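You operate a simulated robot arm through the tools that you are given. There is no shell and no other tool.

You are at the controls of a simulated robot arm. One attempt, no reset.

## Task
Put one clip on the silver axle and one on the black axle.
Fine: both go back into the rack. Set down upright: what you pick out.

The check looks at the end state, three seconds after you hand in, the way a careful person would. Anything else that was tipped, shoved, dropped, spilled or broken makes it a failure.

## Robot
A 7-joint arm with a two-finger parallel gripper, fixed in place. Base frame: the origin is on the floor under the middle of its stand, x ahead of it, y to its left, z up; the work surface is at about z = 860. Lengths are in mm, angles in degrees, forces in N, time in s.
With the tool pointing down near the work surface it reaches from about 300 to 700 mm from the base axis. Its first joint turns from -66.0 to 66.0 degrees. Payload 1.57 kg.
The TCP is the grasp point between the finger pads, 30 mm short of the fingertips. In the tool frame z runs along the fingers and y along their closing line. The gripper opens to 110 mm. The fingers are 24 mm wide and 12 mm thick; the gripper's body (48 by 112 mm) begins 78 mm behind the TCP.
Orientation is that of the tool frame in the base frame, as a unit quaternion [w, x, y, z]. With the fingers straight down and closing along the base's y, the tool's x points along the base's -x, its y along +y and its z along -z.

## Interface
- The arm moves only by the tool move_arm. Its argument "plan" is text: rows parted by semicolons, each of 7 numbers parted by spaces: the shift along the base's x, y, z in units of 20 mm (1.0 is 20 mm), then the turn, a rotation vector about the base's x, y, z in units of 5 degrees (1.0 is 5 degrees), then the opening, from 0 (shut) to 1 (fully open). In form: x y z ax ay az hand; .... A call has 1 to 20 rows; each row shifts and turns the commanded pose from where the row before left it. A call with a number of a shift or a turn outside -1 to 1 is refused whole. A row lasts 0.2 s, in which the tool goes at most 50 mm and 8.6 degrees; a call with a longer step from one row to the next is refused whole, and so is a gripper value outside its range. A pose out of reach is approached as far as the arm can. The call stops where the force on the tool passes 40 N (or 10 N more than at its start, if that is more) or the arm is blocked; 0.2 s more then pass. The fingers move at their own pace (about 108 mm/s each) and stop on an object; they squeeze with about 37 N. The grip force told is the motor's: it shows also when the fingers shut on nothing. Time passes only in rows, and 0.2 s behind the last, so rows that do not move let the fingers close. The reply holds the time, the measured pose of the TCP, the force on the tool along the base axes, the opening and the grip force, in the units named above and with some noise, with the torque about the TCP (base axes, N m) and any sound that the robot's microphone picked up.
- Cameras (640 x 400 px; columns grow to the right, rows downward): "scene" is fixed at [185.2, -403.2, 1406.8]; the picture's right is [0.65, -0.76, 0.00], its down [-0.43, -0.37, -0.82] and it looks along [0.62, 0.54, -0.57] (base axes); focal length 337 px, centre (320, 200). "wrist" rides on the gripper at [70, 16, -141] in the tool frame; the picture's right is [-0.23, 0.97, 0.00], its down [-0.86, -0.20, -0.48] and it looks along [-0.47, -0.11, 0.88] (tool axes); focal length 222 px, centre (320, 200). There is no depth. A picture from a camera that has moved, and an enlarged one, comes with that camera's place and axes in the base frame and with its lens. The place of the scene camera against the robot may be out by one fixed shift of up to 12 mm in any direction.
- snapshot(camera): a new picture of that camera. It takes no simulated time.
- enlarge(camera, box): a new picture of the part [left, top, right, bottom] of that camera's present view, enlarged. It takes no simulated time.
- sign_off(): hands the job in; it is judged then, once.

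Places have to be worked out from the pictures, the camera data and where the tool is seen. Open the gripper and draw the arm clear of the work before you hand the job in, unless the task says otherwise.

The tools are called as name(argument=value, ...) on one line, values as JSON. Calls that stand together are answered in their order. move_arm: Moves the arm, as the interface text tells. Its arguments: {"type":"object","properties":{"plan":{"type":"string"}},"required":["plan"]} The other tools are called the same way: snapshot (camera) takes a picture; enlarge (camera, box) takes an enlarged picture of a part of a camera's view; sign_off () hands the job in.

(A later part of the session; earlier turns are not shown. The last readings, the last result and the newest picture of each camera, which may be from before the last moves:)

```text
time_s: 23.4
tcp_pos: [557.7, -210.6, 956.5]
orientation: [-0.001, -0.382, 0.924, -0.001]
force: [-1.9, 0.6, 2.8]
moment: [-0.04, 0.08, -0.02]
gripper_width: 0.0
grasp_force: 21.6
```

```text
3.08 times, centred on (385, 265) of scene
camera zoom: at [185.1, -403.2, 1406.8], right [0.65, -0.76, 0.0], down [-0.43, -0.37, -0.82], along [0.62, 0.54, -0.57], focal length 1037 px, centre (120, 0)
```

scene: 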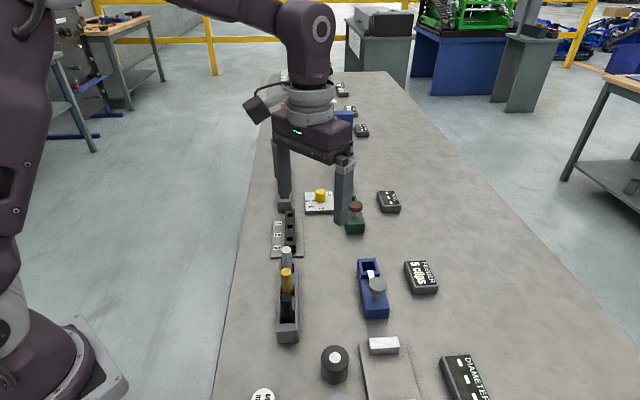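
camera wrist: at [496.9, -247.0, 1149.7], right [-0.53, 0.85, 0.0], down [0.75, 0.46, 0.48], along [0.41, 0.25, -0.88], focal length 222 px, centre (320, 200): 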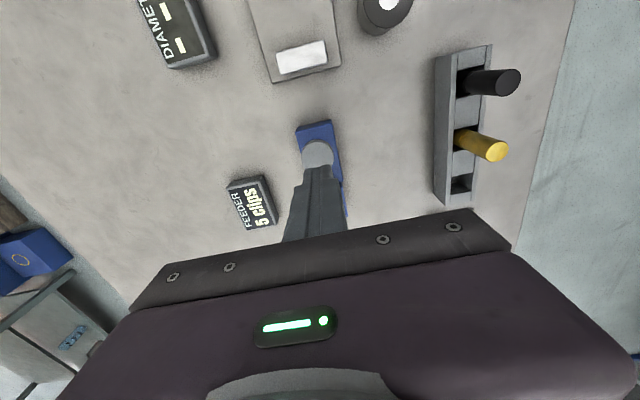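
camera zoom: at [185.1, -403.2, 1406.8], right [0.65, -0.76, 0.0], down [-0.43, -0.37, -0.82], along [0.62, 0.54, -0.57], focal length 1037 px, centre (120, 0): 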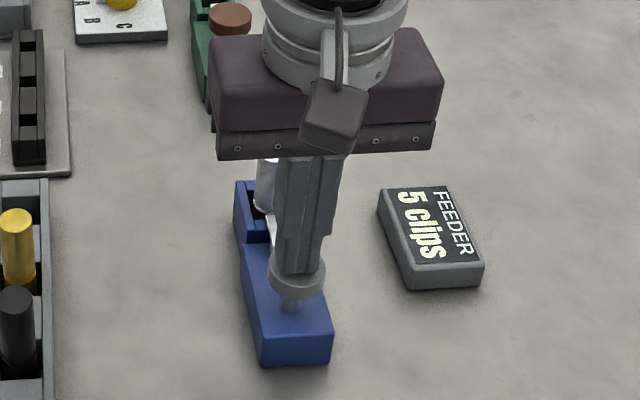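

The knob goes down with only about 3 N of spring force. I keep pressing in small steps until it bottoms or clicks.

move_arm(plan="0 0 -0.12 0 0 0 0; 0 0 -0.12 0 0 0 0; 0 0 -0.12 0 0 0 0; 0 0 0 0 0 0 0")

enlarge(camera="scene", box=[320, 200, 450, 330])

```text
time_s: 24.4
tcp_pos: [558.2, -211.2, 948.9]
orientation: [0.0, -0.384, 0.924, 0.0]
force: [-0.1, 0.7, 5.0]
moment: [-0.02, 0.03, 0.0]
gripper_width: 0.1
grasp_force: 21.4
heard: click
```

```text
3.08 times, centred on (385, 265) of scene
camera zoom: at [185.1, -403.1, 1406.8], right [0.65, -0.76, 0.0], down [-0.43, -0.37, -0.82], along [0.62, 0.54, -0.57], focal length 1037 px, centre (120, 0)
```

zoom: 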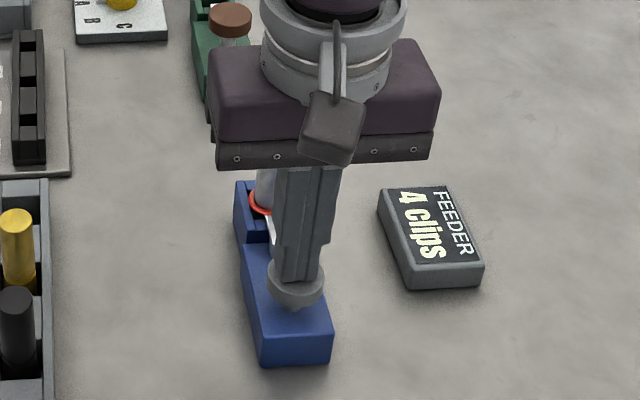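

A click was heard, the display now says 4 clips, and an orange clip is visible on the axle. I lift straight up off the knob.

move_arm(plan="0 0 0.3 0 0 0 0; 0 0 0.6 0 0 0 0; 0 0 0.9 0 0 0 0; 0 0 1 0 0 0 0; 0 0 0.3 0 0 0 0; 0 0 0 0 0 0 0")

enlarge(camera="scene", box=[320, 200, 450, 330])

snapshot(camera="wrist")

```text
time_s: 25.8
tcp_pos: [556.9, -211.2, 1010.8]
orientation: [0.0, -0.382, 0.924, 0.0]
force: [0.3, -0.3, 0.2]
moment: [-0.01, 0.02, -0.02]
gripper_width: 0.0
grasp_force: 21.7
```

```text
3.08 times, centred on (385, 265) of scene
camera zoom: at [185.2, -403.2, 1406.8], right [0.65, -0.76, 0.0], down [-0.43, -0.37, -0.82], along [0.62, 0.54, -0.57], focal length 1037 px, centre (120, 0)
```

zoom: 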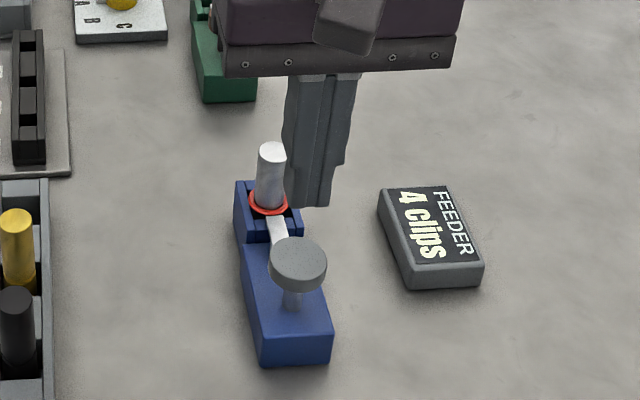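

```text
taken
camera wrist: at [496.4, -249.1, 1152.0], right [-0.53, 0.85, 0.0], down [0.75, 0.46, 0.48], along [0.41, 0.25, -0.88], focal length 222 px, centre (320, 200)
```

wrist: 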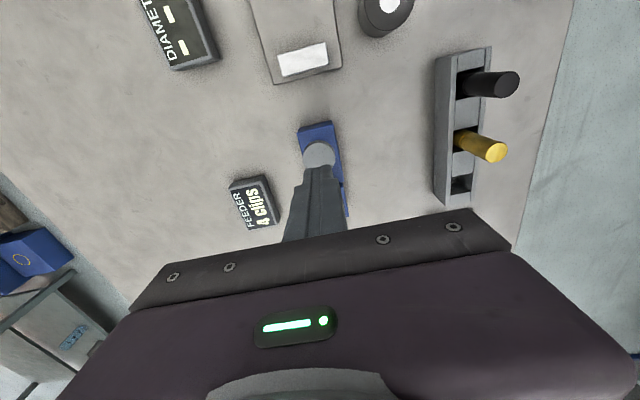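

The clip sits in the silver axle's groove, all intact. I return above the pocket with the gripper opening to look at the axle again.

move_arm(plan="0.877 0.868 0 0 0 0 0.3; 0.877 0.868 0 0 0 0 0.55; 0.877 0.868 0 0 0 0 0.55; 0 0 0 0 0 0 0.55; 0 0 0 0 0 0 0.55")

enlarge(camera="wrist", box=[260, 100, 380, 200])

enlarge(camera="wrist", box=[290, 120, 350, 180])

```text
time_s: 27.0
tcp_pos: [611.0, -158.9, 1011.0]
orientation: [0.001, -0.382, 0.924, -0.001]
force: [-0.3, 0.2, -0.1]
moment: [0.01, 0.0, -0.02]
gripper_width: 60.3
grasp_force: 0.0
```

```text
4.00 times, centred on (320, 150) of wrist
camera zoom: at [549.5, -196.4, 1153.0], right [-0.53, 0.85, 0.0], down [0.75, 0.46, 0.48], along [0.41, 0.25, -0.88], focal length 888 px, centre (320, 400)
```

zoom: 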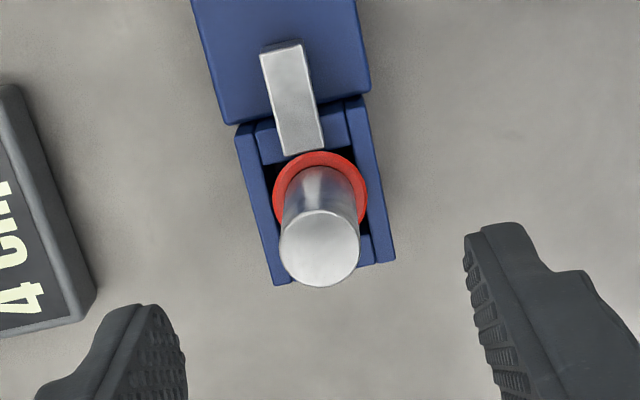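

```text
6.67 times, centred on (320, 150) of wrist
camera zoom: at [549.5, -196.4, 1153.0], right [-0.53, 0.85, 0.0], down [0.75, 0.46, 0.48], along [0.41, 0.25, -0.88], focal length 1481 px, centre (320, 533)
```

zoom: 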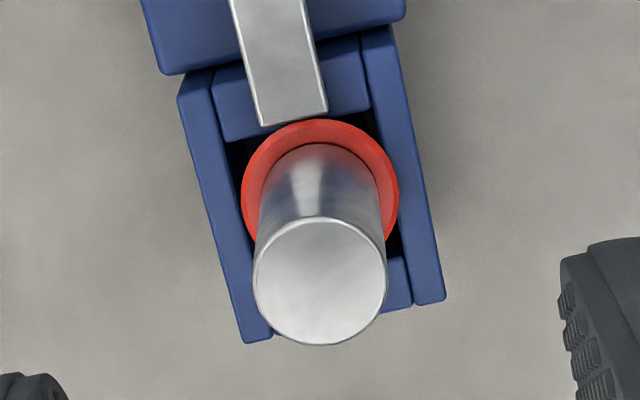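

The clip ring is seated around the groove, and the axle top lies at (611,-158.5), centred between the open fingers. I lower to TCP z≈939.5 (tips above the clip) and grip.

move_arm(plan="0 0 -0.8 0 0 0 0.55; 0 0 -0.8 0 0 0 0.55; 0 0 -0.8 0 0 0 0.55; 0 0 -0.8 0 0 0 0.55; 0 0 -0.35 0 0 0 0.55; 0 0 0 0 0 0 0.55; 0 0 0 0 0 0 0; 0 0 0 0 0 0 0; 0 0 0 0 0 0 0")

enlarge(camera="wrist", box=[260, 120, 380, 220])

enlarge(camera="scene", box=[330, 200, 430, 300])

```text
time_s: 29.0
tcp_pos: [609.7, -158.9, 937.8]
orientation: [0.0, -0.383, 0.924, 0.0]
force: [-0.1, 0.7, 0.1]
moment: [0.04, 0.04, 0.0]
gripper_width: 19.4
grasp_force: 33.6
```

```text
4.00 times, centred on (320, 170) of wrist
camera zoom: at [549.5, -196.2, 1080.8], right [-0.53, 0.85, 0.0], down [0.75, 0.46, 0.48], along [0.41, 0.25, -0.88], focal length 888 px, centre (320, 320)
```

zoom: 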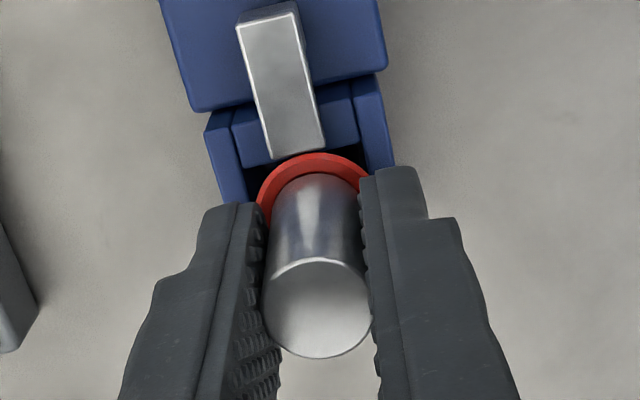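

```text
4.00 times, centred on (380, 250) of scene
camera zoom: at [185.2, -403.2, 1406.8], right [0.65, -0.76, 0.0], down [-0.43, -0.37, -0.82], along [0.62, 0.54, -0.57], focal length 1348 px, centre (80, 0)
```

zoom: 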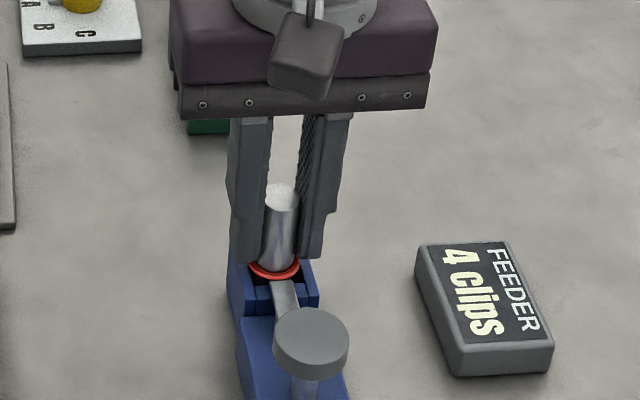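

Gripped at 19.4 mm with the clip just below the fingertips. I lift slowly first, watching the force in case the clip catches under the white tab.

move_arm(plan="0 0 0.15 0 0 0 0; 0 0 0.2 0 0 0 0; 0 0 0.3 0 0 0 0; 0 0 0.3 0 0 0 0; 0 0 0 0 0 0 0")

enlarge(camera="scene", box=[330, 200, 430, 300])

enlarge(camera="wrist", box=[260, 120, 380, 220])

```text
time_s: 30.2
tcp_pos: [609.6, -159.2, 959.2]
orientation: [-0.001, -0.383, 0.924, -0.001]
force: [0.1, 1.0, -2.5]
moment: [0.03, -0.04, 0.0]
gripper_width: 19.4
grasp_force: 33.2
```

```text
4.00 times, centred on (380, 250) of scene
camera zoom: at [185.2, -403.2, 1406.8], right [0.65, -0.76, 0.0], down [-0.43, -0.37, -0.82], along [0.62, 0.54, -0.57], focal length 1348 px, centre (80, 0)
```

zoom: 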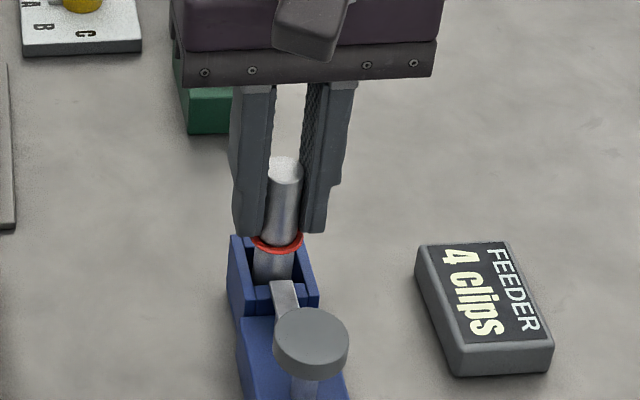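

```text
4.00 times, centred on (320, 170) of wrist
camera zoom: at [548.2, -197.0, 1100.1], right [-0.53, 0.85, 0.0], down [0.75, 0.46, 0.48], along [0.41, 0.25, -0.88], focal length 888 px, centre (320, 320)
```

zoom: 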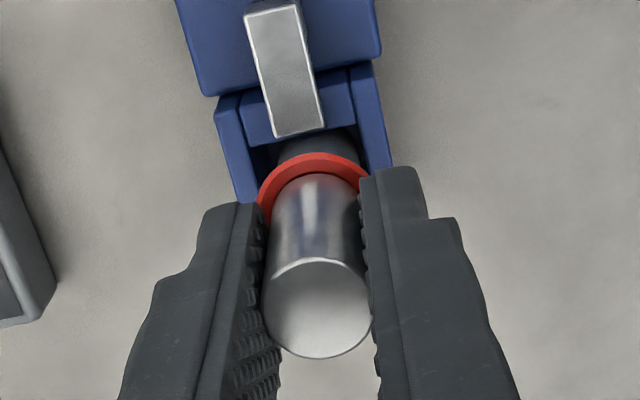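

It came out freely with the clip on. I lift the rest of the way and carry it back above its rack slot at about (502.5,-34.5).

move_arm(plan="0 0 0.8 0 0 0 0; 0 0 1 0 0 0 0; 0 0 1 0 0 0 0; -0.4 0.46 0 0 0 0 0; -0.772 0.889 0 0 0 0 0; -0.772 0.889 0 0 0 0 0; -0.772 0.889 0 0 0 0 0; -0.772 0.889 0 0 0 0 0; -0.772 0.889 0 0 0 0 0; -0.772 0.889 0 0 0 0 0; -0.4 0.43 0 0 0 0 0; 0 0 0 0 0 0 0; 0 0 0 0 0 0 0")

enlarge(camera="wrist", box=[240, 80, 400, 200])

enlarge(camera="wrist", box=[280, 110, 360, 170])

enlarge(camera="scene", box=[240, 160, 360, 300])

```text
time_s: 33.0
tcp_pos: [501.2, -33.9, 1015.2]
orientation: [-0.001, -0.382, 0.924, 0.0]
force: [-0.9, -0.5, -2.3]
moment: [-0.01, -0.01, -0.01]
gripper_width: 19.3
grasp_force: 33.5
```

```text
3.33 times, centred on (320, 140) of wrist
camera zoom: at [440.6, -71.5, 1156.9], right [-0.53, 0.85, 0.0], down [0.75, 0.46, 0.48], along [0.41, 0.25, -0.88], focal length 740 px, centre (320, 400)
```

zoom: 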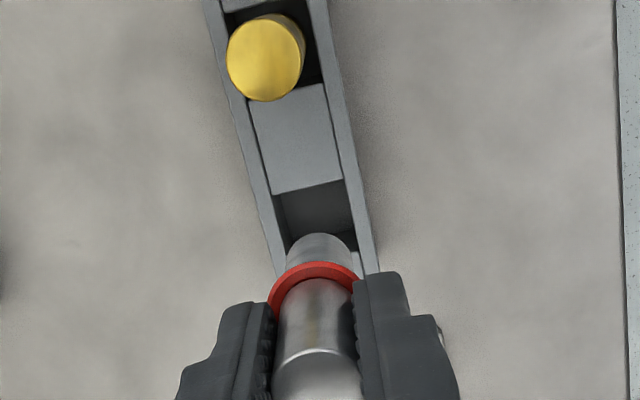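

```text
6.67 times, centred on (320, 140) of wrist
camera zoom: at [440.6, -71.5, 1156.9], right [-0.53, 0.85, 0.0], down [0.75, 0.46, 0.48], along [0.41, 0.25, -0.88], focal length 1481 px, centre (320, 600)
```

zoom: 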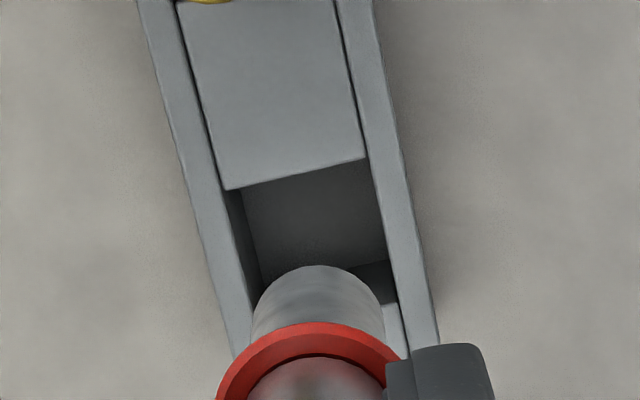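

```text
2.86 times, centred on (300, 230) of scene
camera zoom: at [185.2, -403.2, 1406.8], right [0.65, -0.76, 0.0], down [-0.43, -0.37, -0.82], along [0.62, 0.54, -0.57], focal length 963 px, centre (377, 114)
```

zoom: 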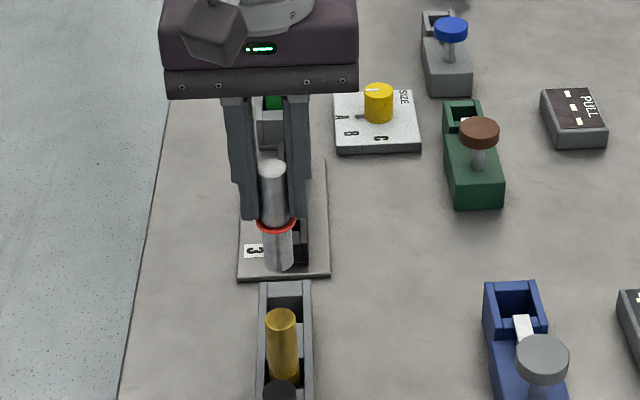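

The axle's lower end (501.5,-34.2) is within 1 mm of the slot centre (501.8,-35.1). I lower it in stages into the slot.

move_arm(plan="0.01 -0.03 -0.7 0 0 0 0; 0 0 -0.7 0 0 0 0; 0 0 -0.5 0 0 0 0; 0 0 -0.5 0 0 0 0; 0 0 -0.4 0 0 0 0; 0 0 0 0 0 0 0")

enlarge(camera="wrist", box=[260, 100, 380, 200])

enlarge(camera="scene", box=[240, 180, 360, 300])

```text
time_s: 34.4
tcp_pos: [502.1, -34.9, 958.2]
orientation: [0.0, -0.383, 0.924, 0.0]
force: [-0.5, 0.3, -2.6]
moment: [0.0, -0.01, 0.01]
gripper_width: 19.2
grasp_force: 33.3
```

```text
4.00 times, centred on (320, 150) of wrist
camera zoom: at [440.3, -72.9, 1100.0], right [-0.53, 0.85, 0.0], down [0.75, 0.46, 0.48], along [0.41, 0.25, -0.88], focal length 888 px, centre (320, 400)
```

zoom: 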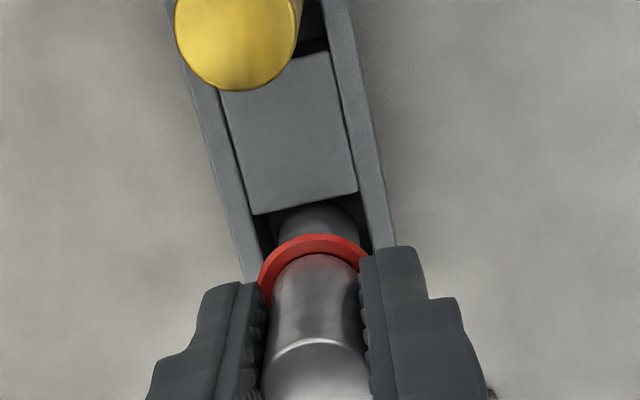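

```text
3.33 times, centred on (300, 240) of scene
camera zoom: at [185.2, -403.2, 1406.8], right [0.65, -0.76, 0.0], down [-0.43, -0.37, -0.82], along [0.62, 0.54, -0.57], focal length 1124 px, centre (387, 67)
```

zoom: 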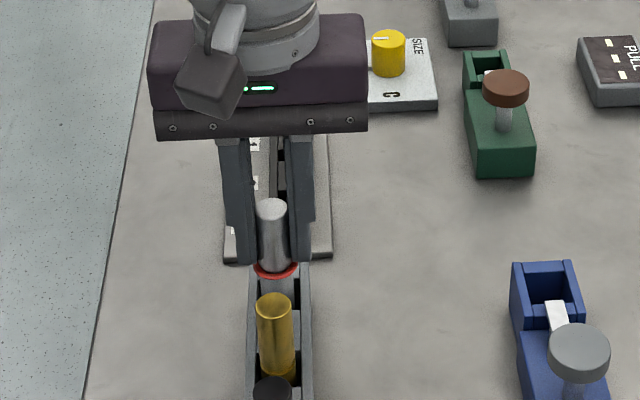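

The axle has entered its slot with no side force. I keep lowering in small steps toward the seating height near TCP z≈938.

move_arm(plan="0 0 -0.3 0 0 0 0; 0 0 -0.3 0 0 0 0; 0 0 -0.15 0 0 0 0; 0 0 -0.1 0 0 0 0; 0 0 0 0 0 0 0")

enlarge(camera="wrist", box=[260, 100, 380, 200])

```text
time_s: 35.6
tcp_pos: [500.7, -34.7, 940.8]
orientation: [0.0, -0.383, 0.924, -0.001]
force: [-0.2, -0.7, -1.3]
moment: [0.0, -0.01, -0.01]
gripper_width: 19.6
grasp_force: 33.2
```

```text
4.00 times, centred on (320, 150) of wrist
camera zoom: at [439.8, -72.4, 1083.0], right [-0.53, 0.85, 0.0], down [0.75, 0.46, 0.48], along [0.41, 0.25, -0.88], focal length 888 px, centre (320, 400)
```

zoom: 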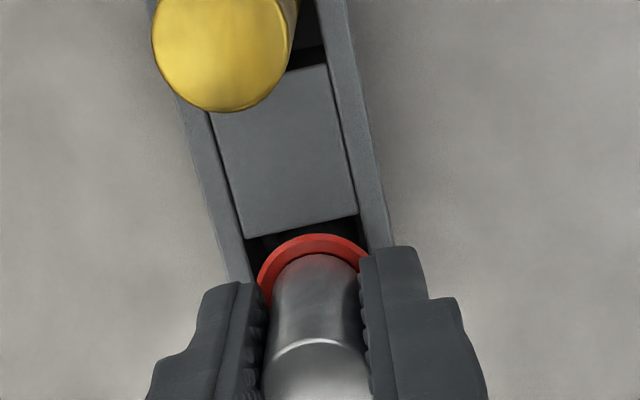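

Still hanging free (−1.3 N) at 940.8, with the clip ring just above the rack walls. I go on in 1 mm steps until contact.

move_arm(plan="0 0 -0.05 0 0 0 0; 0 0 -0.05 0 0 0 0; 0 0 0 0 0 0 0")

```text
time_s: 36.4
tcp_pos: [500.4, -34.3, 939.0]
orientation: [0.0, -0.382, 0.924, 0.0]
force: [0.4, 0.6, -0.9]
moment: [0.01, -0.02, 0.0]
gripper_width: 19.2
grasp_force: 33.0
```

move_arm(plan="0 0 -0.05 0 0 0 0; 0 0 -0.03 0 0 0 0; 0 0 0 0 0 0 0")

```text
time_s: 37.2
tcp_pos: [501.3, -35.8, 938.4]
orientation: [0.001, -0.383, 0.924, -0.001]
force: [-2.6, -0.6, 24.4]
moment: [-0.01, 0.25, -0.01]
gripper_width: 19.0
grasp_force: 33.7
```

Contact reads 24 N at z≈938.4, the same height as when I first picked it up, so the axle is seated on the rack floor. I ease off slightly, then open and lift clear.

move_arm(plan="0 0 0.04 0 0 0 0; 0 0 0 0 0 0 0.25; 0 0 0 0 0 0 0.4; 0 0 0 0 0 0 0.55; 0 0 0.5 0 0 0 0.55; 0 0 1 0 0 0 0.55; 0 0 1 0 0 0 0.55; 0 0 1 0 0 0 0.55; 0 0 0 0 0 0 0.55")

enlarge(camera="wrist", box=[240, 60, 400, 200])

enlarge(camera="scene", box=[240, 180, 360, 340])

```text
time_s: 39.2
tcp_pos: [500.2, -35.7, 1010.4]
orientation: [0.0, -0.382, 0.924, 0.0]
force: [0.0, -0.5, 0.4]
moment: [0.01, 0.02, 0.02]
gripper_width: 60.4
grasp_force: 0.1
```

```text
2.86 times, centred on (320, 130) of wrist
camera zoom: at [439.2, -72.9, 1151.3], right [-0.53, 0.85, 0.0], down [0.75, 0.46, 0.48], along [0.41, 0.25, -0.88], focal length 635 px, centre (320, 400)
```

zoom: 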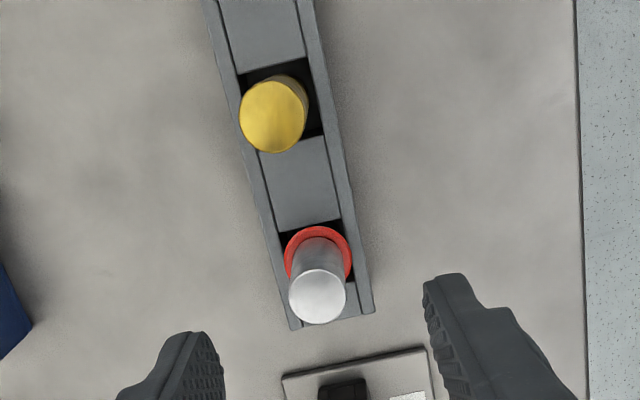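

```text
2.50 times, centred on (300, 260) of scene
camera zoom: at [185.2, -403.2, 1406.8], right [0.65, -0.76, 0.0], down [-0.43, -0.37, -0.82], along [0.62, 0.54, -0.57], focal length 843 px, centre (370, 50)
```

zoom: 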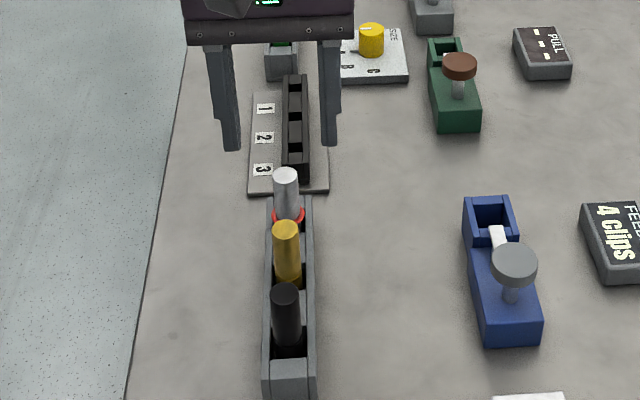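

The silver axle with its clip is back in the rack, upright; the feeder shows 4 clips. Now I move above the black axle at about (419.5,-116.5).

move_arm(plan="-0.81 -0.81 0.2 0 0 0 0.55; -0.81 -0.81 0 0 0 0 0.55; -0.81 -0.81 0 0 0 0 0.55; -0.81 -0.81 0 0 0 0 0.55; -0.81 -0.81 0 0 0 0 0.55; 0 0 0 0 0 0 0.55; 0 0 0 0 0 0 0.55")

snapshot(camera="wrist")

enlarge(camera="wrist", box=[250, 90, 390, 210])

enlarge(camera="scene", box=[240, 200, 360, 350])

```text
time_s: 40.8
tcp_pos: [420.4, -116.5, 1013.2]
orientation: [0.0, -0.383, 0.924, 0.0]
force: [-0.2, 0.3, -0.4]
moment: [-0.01, 0.0, 0.01]
gripper_width: 60.3
grasp_force: 0.0
```

```text
taken
camera wrist: at [359.1, -154.4, 1155.0], right [-0.53, 0.85, 0.0], down [0.75, 0.46, 0.48], along [0.41, 0.25, -0.88], focal length 222 px, centre (320, 200)
```

wrist: 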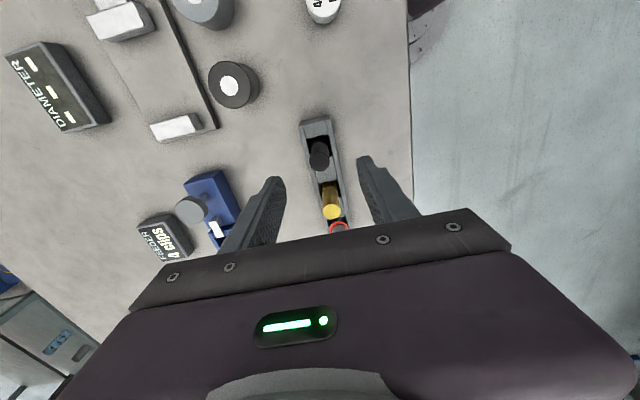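

```text
3.33 times, centred on (320, 150) of wrist
camera zoom: at [359.1, -154.4, 1155.0], right [-0.53, 0.85, 0.0], down [0.75, 0.46, 0.48], along [0.41, 0.25, -0.88], focal length 740 px, centre (320, 367)
```

zoom: 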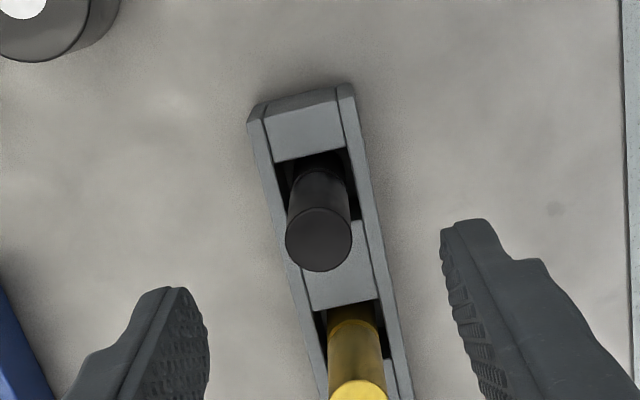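

```text
2.67 times, centred on (300, 275) of scene
camera zoom: at [185.2, -403.2, 1406.8], right [0.65, -0.76, 0.0], down [-0.43, -0.37, -0.82], along [0.62, 0.54, -0.57], focal length 899 px, centre (373, 0)
```

zoom: 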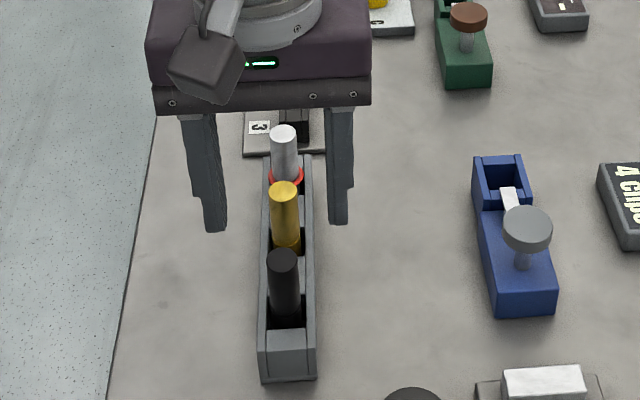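

The black axle's top is at (420.9,-116.5), centred between the fingers, about 19.5 mm thick. I lower to TCP z≈939 and check the reading before closing.

move_arm(plan="0.03 -0.01 -0.8 0 0 0 0.55; 0 0 -0.8 0 0 0 0.55; 0 0 -0.8 0 0 0 0.55; 0 0 -0.8 0 0 0 0.55; 0 0 -0.45 0 0 0 0.55; 0 0 0 0 0 0 0.55; 0 0 0 0 0 0 0.55")

enlarge(camera="wrist", box=[250, 110, 390, 220])

enlarge(camera="scene", box=[240, 200, 360, 350])

```text
time_s: 42.4
tcp_pos: [422.2, -115.8, 941.1]
orientation: [0.0, -0.383, 0.924, 0.0]
force: [0.7, 0.1, 0.8]
moment: [-0.02, 0.0, -0.01]
gripper_width: 60.3
grasp_force: 0.0
```

```text
3.64 times, centred on (320, 165) of wrist
camera zoom: at [360.3, -154.6, 1082.9], right [-0.53, 0.85, 0.0], down [0.75, 0.46, 0.48], along [0.41, 0.25, -0.88], focal length 808 px, centre (320, 327)
```

zoom: 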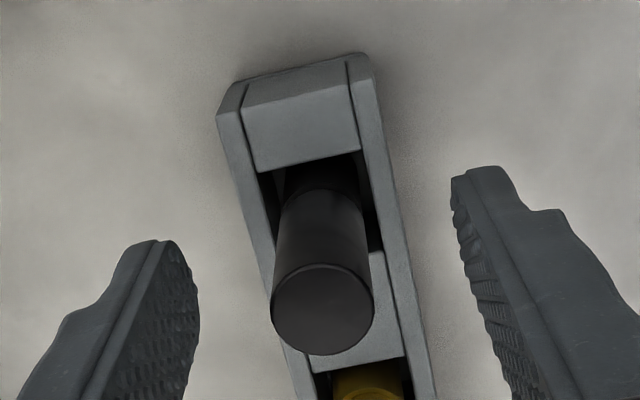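

```text
2.67 times, centred on (300, 275) of scene
camera zoom: at [185.2, -403.2, 1406.8], right [0.65, -0.76, 0.0], down [-0.43, -0.37, -0.82], along [0.62, 0.54, -0.57], focal length 899 px, centre (373, 0)
```

zoom: 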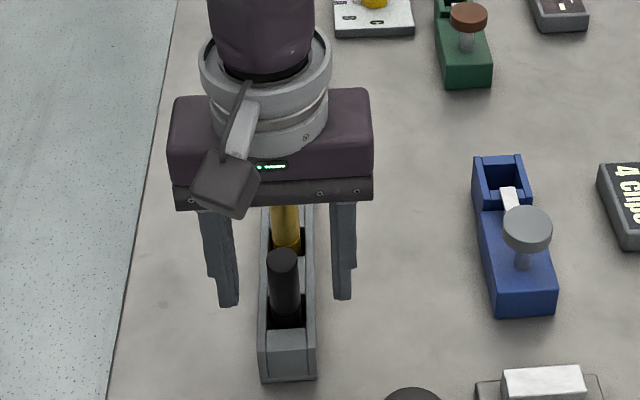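

The black axle is well centred between the fingers. I lower 2 mm more and close.

move_arm(plan="0 0 -0.12 0 0 0 0.55; 0 0 0 0 0 0 0.55; 0 0 0 0 0 0 0; 0 0 0 0 0 0 0; 0 0 0 0 0 0 0")

enlarge(camera="wrist", box=[250, 110, 390, 220])

```text
time_s: 43.6
tcp_pos: [420.8, -116.9, 938.8]
orientation: [0.0, -0.383, 0.924, 0.0]
force: [0.1, 0.1, -0.1]
moment: [-0.04, 0.0, -0.01]
gripper_width: 19.4
grasp_force: 33.2
```

```text
3.64 times, centred on (320, 165) of wrist
camera zoom: at [359.7, -154.9, 1080.0], right [-0.53, 0.85, 0.0], down [0.75, 0.46, 0.48], along [0.41, 0.25, -0.88], focal length 808 px, centre (320, 327)
```

zoom: 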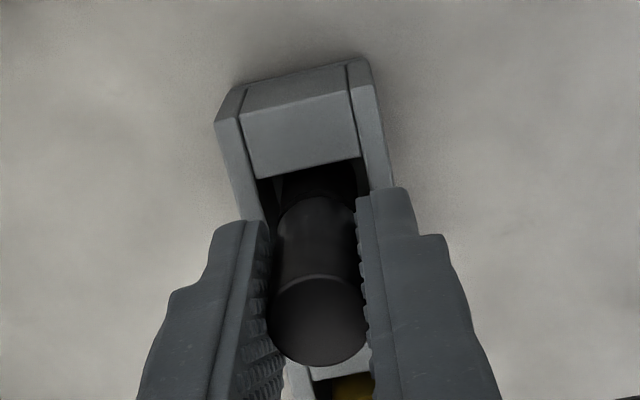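

The black axle is gripped at 19.4 mm. I lift it straight up about 80 mm and check it.

move_arm(plan="0 0 0.4 0 0 0 0; 0 0 0.8 0 0 0 0; 0 0 0.9 0 0 0 0; 0 0 0.9 0 0 0 0; 0 0 1 0 0 0 0; 0 0 0 0 0 0 0")

enlarge(camera="wrist", box=[240, 80, 400, 220])

enlarge(camera="scene", box=[240, 180, 400, 350])

```text
time_s: 45.0
tcp_pos: [421.8, -116.0, 1019.4]
orientation: [0.0, -0.383, 0.924, 0.0]
force: [0.2, 0.4, -2.0]
moment: [0.01, 0.0, 0.02]
gripper_width: 19.1
grasp_force: 33.4
```

```text
2.86 times, centred on (320, 150) of wrist
camera zoom: at [360.6, -153.2, 1159.6], right [-0.53, 0.85, 0.0], down [0.75, 0.46, 0.48], along [0.41, 0.25, -0.88], focal length 635 px, centre (320, 343)
```

zoom: 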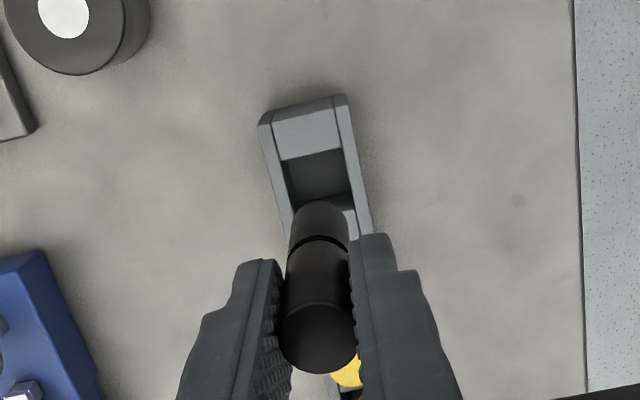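

```text
2.35 times, centred on (320, 265) of scene
camera zoom: at [185.2, -403.2, 1406.8], right [0.65, -0.76, 0.0], down [-0.43, -0.37, -0.82], along [0.62, 0.54, -0.57], focal length 793 px, centre (320, 47)
```

zoom: 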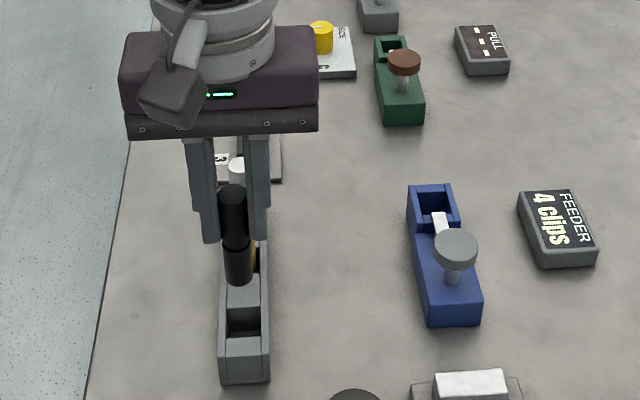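

The black axle is out cleanly and hangs straight. I carry it to above the feeder pocket at about (610.5,-159), staying high above the knob.

move_arm(plan="0.4715 -0.1065 0 0 0 0 0; 0.943 -0.213 0 0 0 0 0; 0.943 -0.213 0 0 0 0 0; 0.943 -0.213 0 0 0 0 0; 0.943 -0.213 0 0 0 0 0; 0.943 -0.213 0 0 0 0 0; 0.943 -0.213 0 0 0 0 0; 0.943 -0.213 0 0 0 0 0; 0.943 -0.213 0 0 0 0 0; 0.943 -0.213 0 0 0 0 0; 0.4715 -0.1065 0 0 0 0 0; 0 0 0 0 0 0 0; 0 0 0 0 0 0 0")

enlarge(camera="wrist", box=[280, 110, 360, 170])

enlarge(camera="scene", box=[330, 180, 430, 300])

```text
time_s: 47.8
tcp_pos: [610.2, -158.3, 1017.3]
orientation: [0.0, -0.383, 0.924, 0.0]
force: [0.4, 0.1, -1.7]
moment: [0.01, -0.02, -0.01]
gripper_width: 19.4
grasp_force: 32.7
```

```text
6.67 times, centred on (320, 140) of wrist
camera zoom: at [548.5, -196.9, 1159.7], right [-0.53, 0.85, 0.0], down [0.75, 0.46, 0.48], along [0.41, 0.25, -0.88], focal length 1481 px, centre (320, 600)
```

zoom: 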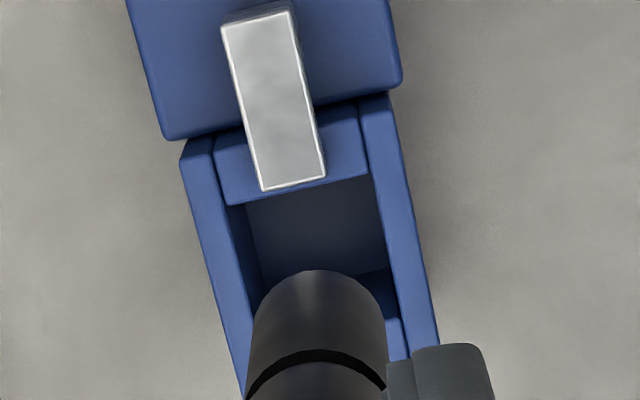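

```text
3.33 times, centred on (380, 240) of scene
camera zoom: at [185.2, -403.2, 1406.8], right [0.65, -0.76, 0.0], down [-0.43, -0.37, -0.82], along [0.62, 0.54, -0.57], focal length 1124 px, centre (120, 67)
```

zoom: 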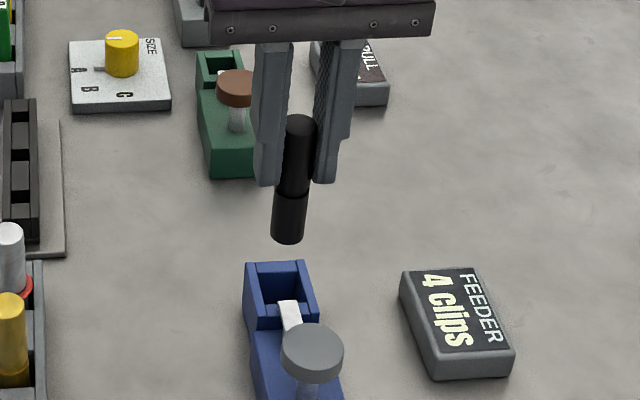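

The picture matches the silver axle's approach almost exactly, so the black axle is centred over the pocket. I lower it in stages.

move_arm(plan="0 0 -0.7 0 0 0 0; 0 0 -0.7 0 0 0 0; 0 0 -0.6 0 0 0 0; 0 0 -0.5 0 0 0 0; 0 0 -0.5 0 0 0 0; 0 0 0 0 0 0 0")

enlarge(camera="wrist", box=[260, 100, 380, 220])

enlarge(camera="scene", box=[330, 200, 430, 300])

```text
time_s: 49.2
tcp_pos: [609.1, -159.1, 957.7]
orientation: [0.0, -0.383, 0.924, 0.0]
force: [-0.4, 0.5, -2.5]
moment: [-0.01, 0.02, -0.01]
gripper_width: 19.3
grasp_force: 33.4
```

```text
3.33 times, centred on (320, 160) of wrist
camera zoom: at [548.2, -196.8, 1098.6], right [-0.53, 0.85, 0.0], down [0.75, 0.46, 0.48], along [0.41, 0.25, -0.88], focal length 740 px, centre (320, 333)
```

zoom: 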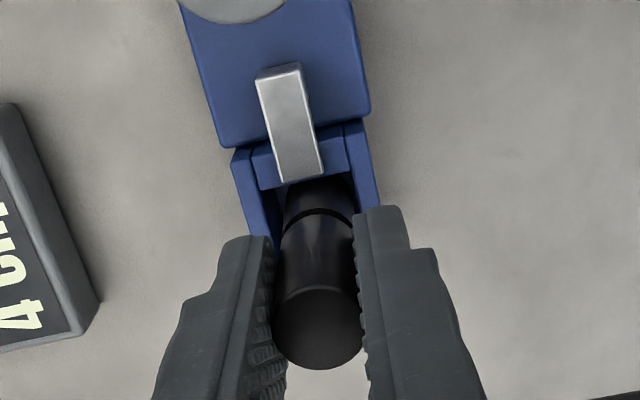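

```text
4.00 times, centred on (380, 250) of scene
camera zoom: at [185.2, -403.2, 1406.8], right [0.65, -0.76, 0.0], down [-0.43, -0.37, -0.82], along [0.62, 0.54, -0.57], focal length 1348 px, centre (80, 0)
```

zoom: 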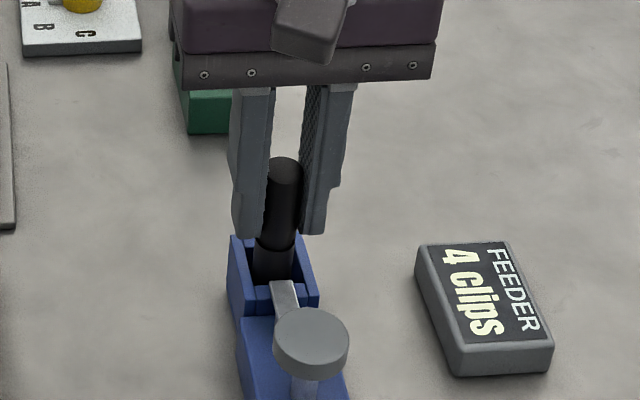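

The black axle is entering the pocket freely. I continue down in small steps to about 940.

move_arm(plan="0 0 -0.3 0 0 0 0; 0 0 -0.3 0 0 0 0; 0 0 -0.15 0 0 0 0; 0 0 -0.1 0 0 0 0; 0 0 0 0 0 0 0")

```text
time_s: 50.4
tcp_pos: [609.9, -159.5, 940.8]
orientation: [0.0, -0.383, 0.924, 0.0]
force: [0.7, 0.4, -2.3]
moment: [0.0, 0.02, -0.03]
gripper_width: 19.1
grasp_force: 33.5
```

The axle still hangs free (−2.3 N) at 940.8, so I go down in about 1 mm steps until it touches the floor.

move_arm(plan="0 0 -0.05 0 0 0 0; 0 0 -0.05 0 0 0 0; 0 0 -0.04 0 0 0 0; 0 0 0 0 0 0 0")

```text
time_s: 51.4
tcp_pos: [609.4, -158.5, 938.3]
orientation: [0.0, -0.383, 0.924, -0.001]
force: [-5.9, 1.3, 15.4]
moment: [0.04, 0.44, -0.05]
gripper_width: 19.3
grasp_force: 33.7
```

Floor contact shows at 938.3 with 15 N and a little side force. I ease up a little and look before releasing.

move_arm(plan="0 0 0.04 0 0 0 0; 0 0 0 0 0 0 0")

enlarge(camera="wrist", box=[260, 100, 380, 220])

enlarge(camera="scene", box=[330, 200, 430, 300])

```text
time_s: 52.0
tcp_pos: [610.2, -159.2, 939.1]
orientation: [0.0, -0.382, 0.924, 0.0]
force: [-4.6, 0.7, 10.7]
moment: [-0.03, 0.33, -0.03]
gripper_width: 19.1
grasp_force: 33.2
```

```text
3.33 times, centred on (320, 160) of wrist
camera zoom: at [548.8, -196.9, 1080.0], right [-0.53, 0.85, 0.0], down [0.75, 0.46, 0.48], along [0.41, 0.25, -0.88], focal length 740 px, centre (320, 333)
```

zoom: 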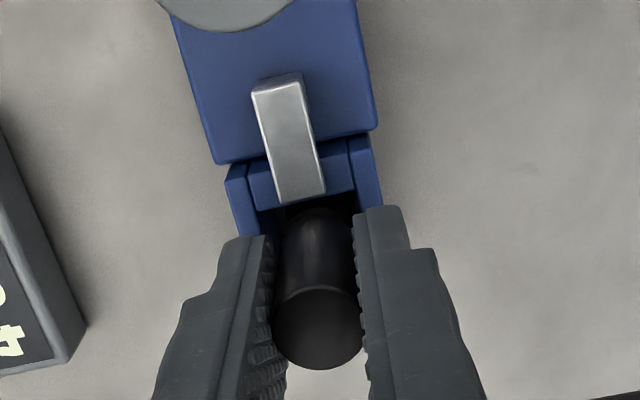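

```text
4.00 times, centred on (380, 250) of scene
camera zoom: at [184.9, -403.1, 1406.9], right [0.65, -0.76, 0.0], down [-0.43, -0.37, -0.82], along [0.62, 0.54, -0.57], focal length 1348 px, centre (80, 0)
```

zoom: 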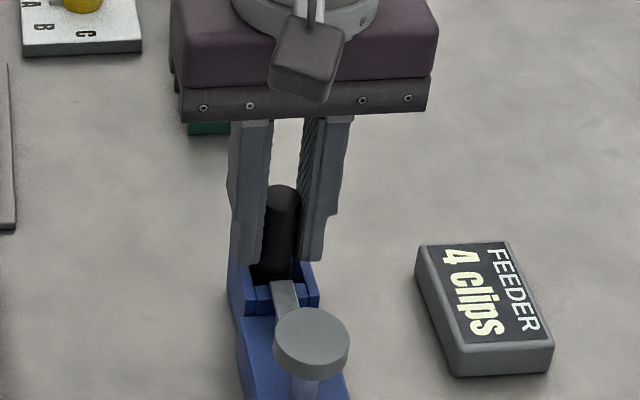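

The axle is upright and on the pocket floor. I open gently and lift clear.

move_arm(plan="0 0 0 0 0 0 0.25; 0 0 0 0 0 0 0.4; 0 0 0 0 0 0 0.55; 0 0 0.5 0 0 0 0.55; 0 0 1 0 0 0 0.55; 0 0 1 0 0 0 0.55; 0 0 1 0 0 0 0.55; 0 0 0 0 0 0 0.55")

enlarge(camera="wrist", box=[260, 80, 380, 200])

enlarge(camera="scene", box=[330, 200, 430, 300])

```text
time_s: 53.8
tcp_pos: [609.9, -159.9, 1007.2]
orientation: [0.001, -0.382, 0.924, 0.0]
force: [0.5, 0.3, -0.2]
moment: [-0.01, 0.01, 0.02]
gripper_width: 60.4
grasp_force: 0.1
```

```text
3.33 times, centred on (320, 140) of wrist
camera zoom: at [549.2, -197.1, 1149.9], right [-0.53, 0.85, 0.0], down [0.75, 0.46, 0.48], along [0.41, 0.25, -0.88], focal length 740 px, centre (320, 400)
```

zoom: 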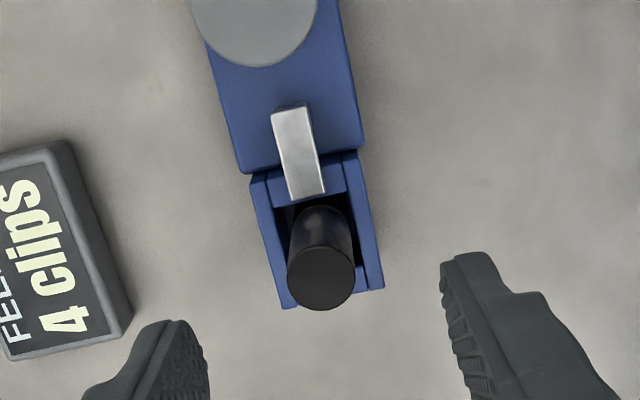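

```text
4.00 times, centred on (380, 250) of scene
camera zoom: at [185.2, -403.2, 1406.8], right [0.65, -0.76, 0.0], down [-0.43, -0.37, -0.82], along [0.62, 0.54, -0.57], focal length 1348 px, centre (80, 0)
```

zoom: 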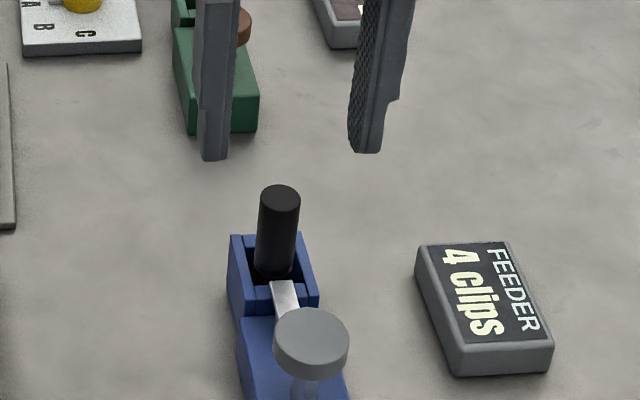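

The black axle stands upright in the pocket. I move with shut fingers above the knob as before.

move_arm(plan="-0.877 -0.868 0 0 0 0 0; -0.877 -0.868 0 0 0 0 0; -0.877 -0.868 0 0 0 0 0; 0 0 0 0 0 0 0; 0 0 0 0 0 0 0")

enlarge(camera="wrist", box=[260, 100, 380, 220])

enlarge(camera="scene", box=[320, 200, 450, 330])

```text
time_s: 55.0
tcp_pos: [556.2, -212.0, 1006.8]
orientation: [-0.001, -0.383, 0.924, 0.0]
force: [-1.0, 0.4, 0.3]
moment: [0.02, -0.01, -0.02]
gripper_width: 0.2
grasp_force: 21.5
```

```text
3.33 times, centred on (320, 160) of wrist
camera zoom: at [496.1, -249.6, 1148.7], right [-0.53, 0.85, 0.0], down [0.75, 0.46, 0.48], along [0.41, 0.25, -0.88], focal length 740 px, centre (320, 333)
```

zoom: 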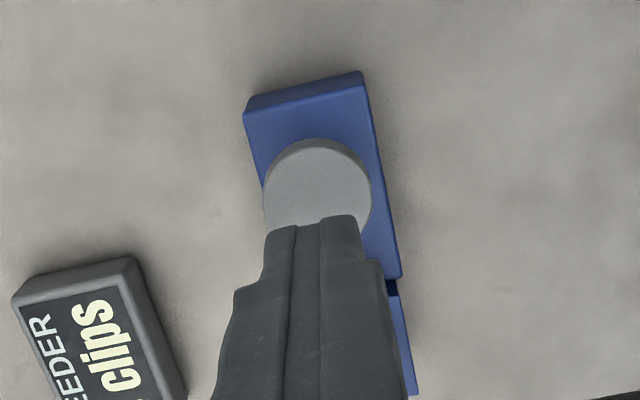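

```text
3.08 times, centred on (385, 265) of scene
camera zoom: at [185.2, -403.2, 1406.8], right [0.65, -0.76, 0.0], down [-0.43, -0.37, -0.82], along [0.62, 0.54, -0.57], focal length 1037 px, centre (120, 0)
```

zoom: 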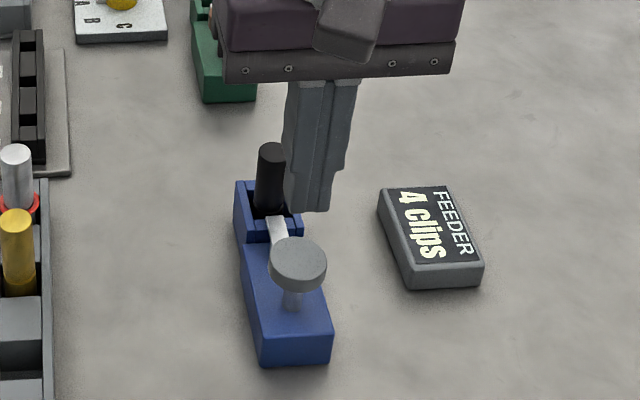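

Aligned over the knob as before. I lower and press to about 957 first, just short of where it clicked last time.

move_arm(plan="0 0 -0.9 0 0 0 0; 0 0 -0.8 0 0 0 0; 0 0 -0.25 0 0 0 0; 0 0 -0.15 0 0 0 0; 0 0 -0.15 0 0 0 0; 0 0 -0.1 0 0 0 0; 0 0 -0.1 0 0 0 0; 0 0 0 0 0 0 0")

enlarge(camera="scene", box=[320, 200, 450, 330])

```text
time_s: 56.8
tcp_pos: [557.4, -210.5, 959.5]
orientation: [0.0, -0.382, 0.924, -0.001]
force: [-0.9, 0.9, 2.3]
moment: [0.07, -0.02, 0.02]
gripper_width: 0.1
grasp_force: 21.4
```

```text
3.08 times, centred on (385, 265) of scene
camera zoom: at [185.1, -403.1, 1406.8], right [0.65, -0.76, 0.0], down [-0.43, -0.37, -0.82], along [0.62, 0.54, -0.57], focal length 1037 px, centre (120, 0)
```

zoom: 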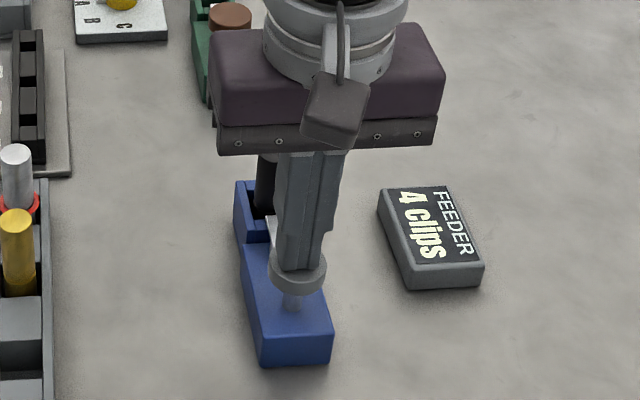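

The knob is being pushed with 2.3 N. I press on in small steps to about 949–950, where it clicked before.

move_arm(plan="0 0 -0.12 0 0 0 0; 0 0 -0.12 0 0 0 0; 0 0 -0.12 0 0 0 0; 0 0 -0.1 0 0 0 0; 0 0 0 0 0 0 0")

enlarge(camera="scene", box=[320, 200, 450, 330])

```text
time_s: 58.0
tcp_pos: [557.7, -211.6, 951.4]
orientation: [0.0, -0.383, 0.924, -0.001]
force: [1.8, -2.0, 4.2]
moment: [-0.03, -0.06, -0.03]
gripper_width: 0.0
grasp_force: 21.8
heard: click
```

```text
3.08 times, centred on (385, 265) of scene
camera zoom: at [185.2, -403.2, 1406.8], right [0.65, -0.76, 0.0], down [-0.43, -0.37, -0.82], along [0.62, 0.54, -0.57], focal length 1037 px, centre (120, 0)
```

zoom: 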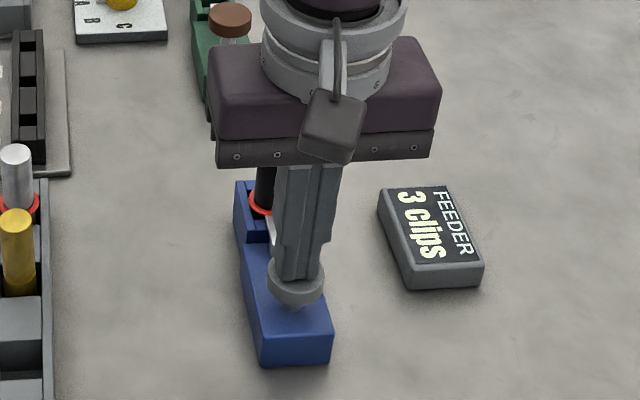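

A click, the display says 3 clips, and a clip is on the black axle. I lift straight up off the knob.

move_arm(plan="0 0 0.3 0 0 0 0; 0 0 0.6 0 0 0 0; 0 0 0.9 0 0 0 0; 0 0 1 0 0 0 0; 0 0 0.2 0 0 0 0; 0 0 0 0 0 0 0")

enlarge(camera="scene", box=[320, 200, 450, 330])

```text
time_s: 59.4
tcp_pos: [557.8, -212.3, 1011.4]
orientation: [0.0, -0.382, 0.924, 0.0]
force: [0.6, -0.2, -0.5]
moment: [-0.01, 0.02, -0.01]
gripper_width: 0.0
grasp_force: 21.4
```

```text
3.08 times, centred on (385, 265) of scene
camera zoom: at [185.2, -403.2, 1406.8], right [0.65, -0.76, 0.0], down [-0.43, -0.37, -0.82], along [0.62, 0.54, -0.57], focal length 1037 px, centre (120, 0)
```

zoom: 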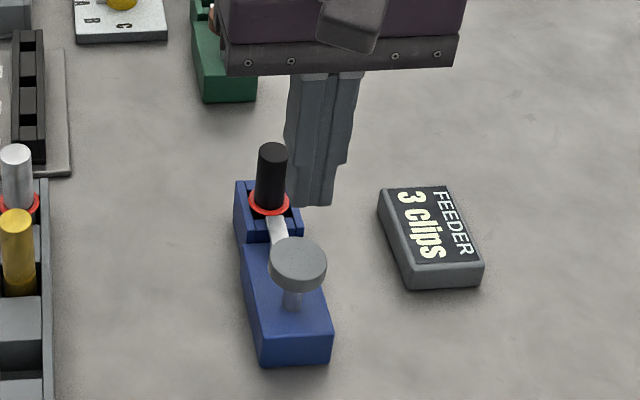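

The black axle carries its clip and stands upright. I return above the pocket with the gripper opening.

move_arm(plan="0.877 0.868 0 0 0 0 0.3; 0.877 0.868 0 0 0 0 0.55; 0.877 0.868 0 0 0 0 0.55; 0 0 0 0 0 0 0.55; 0 0 0 0 0 0 0.55")

enlarge(camera="wrist", box=[260, 100, 380, 200])

```text
time_s: 60.6
tcp_pos: [611.3, -160.0, 1009.2]
orientation: [0.001, -0.382, 0.924, 0.0]
force: [-0.4, 0.2, -0.5]
moment: [0.03, 0.03, 0.02]
gripper_width: 60.3
grasp_force: 0.0
```

```text
4.00 times, centred on (320, 150) of wrist
camera zoom: at [548.9, -197.3, 1151.5], right [-0.53, 0.85, 0.0], down [0.75, 0.46, 0.48], along [0.41, 0.25, -0.88], focal length 888 px, centre (320, 400)
```

zoom: 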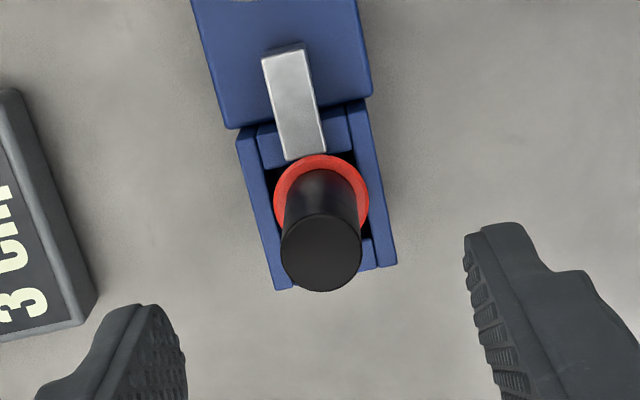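

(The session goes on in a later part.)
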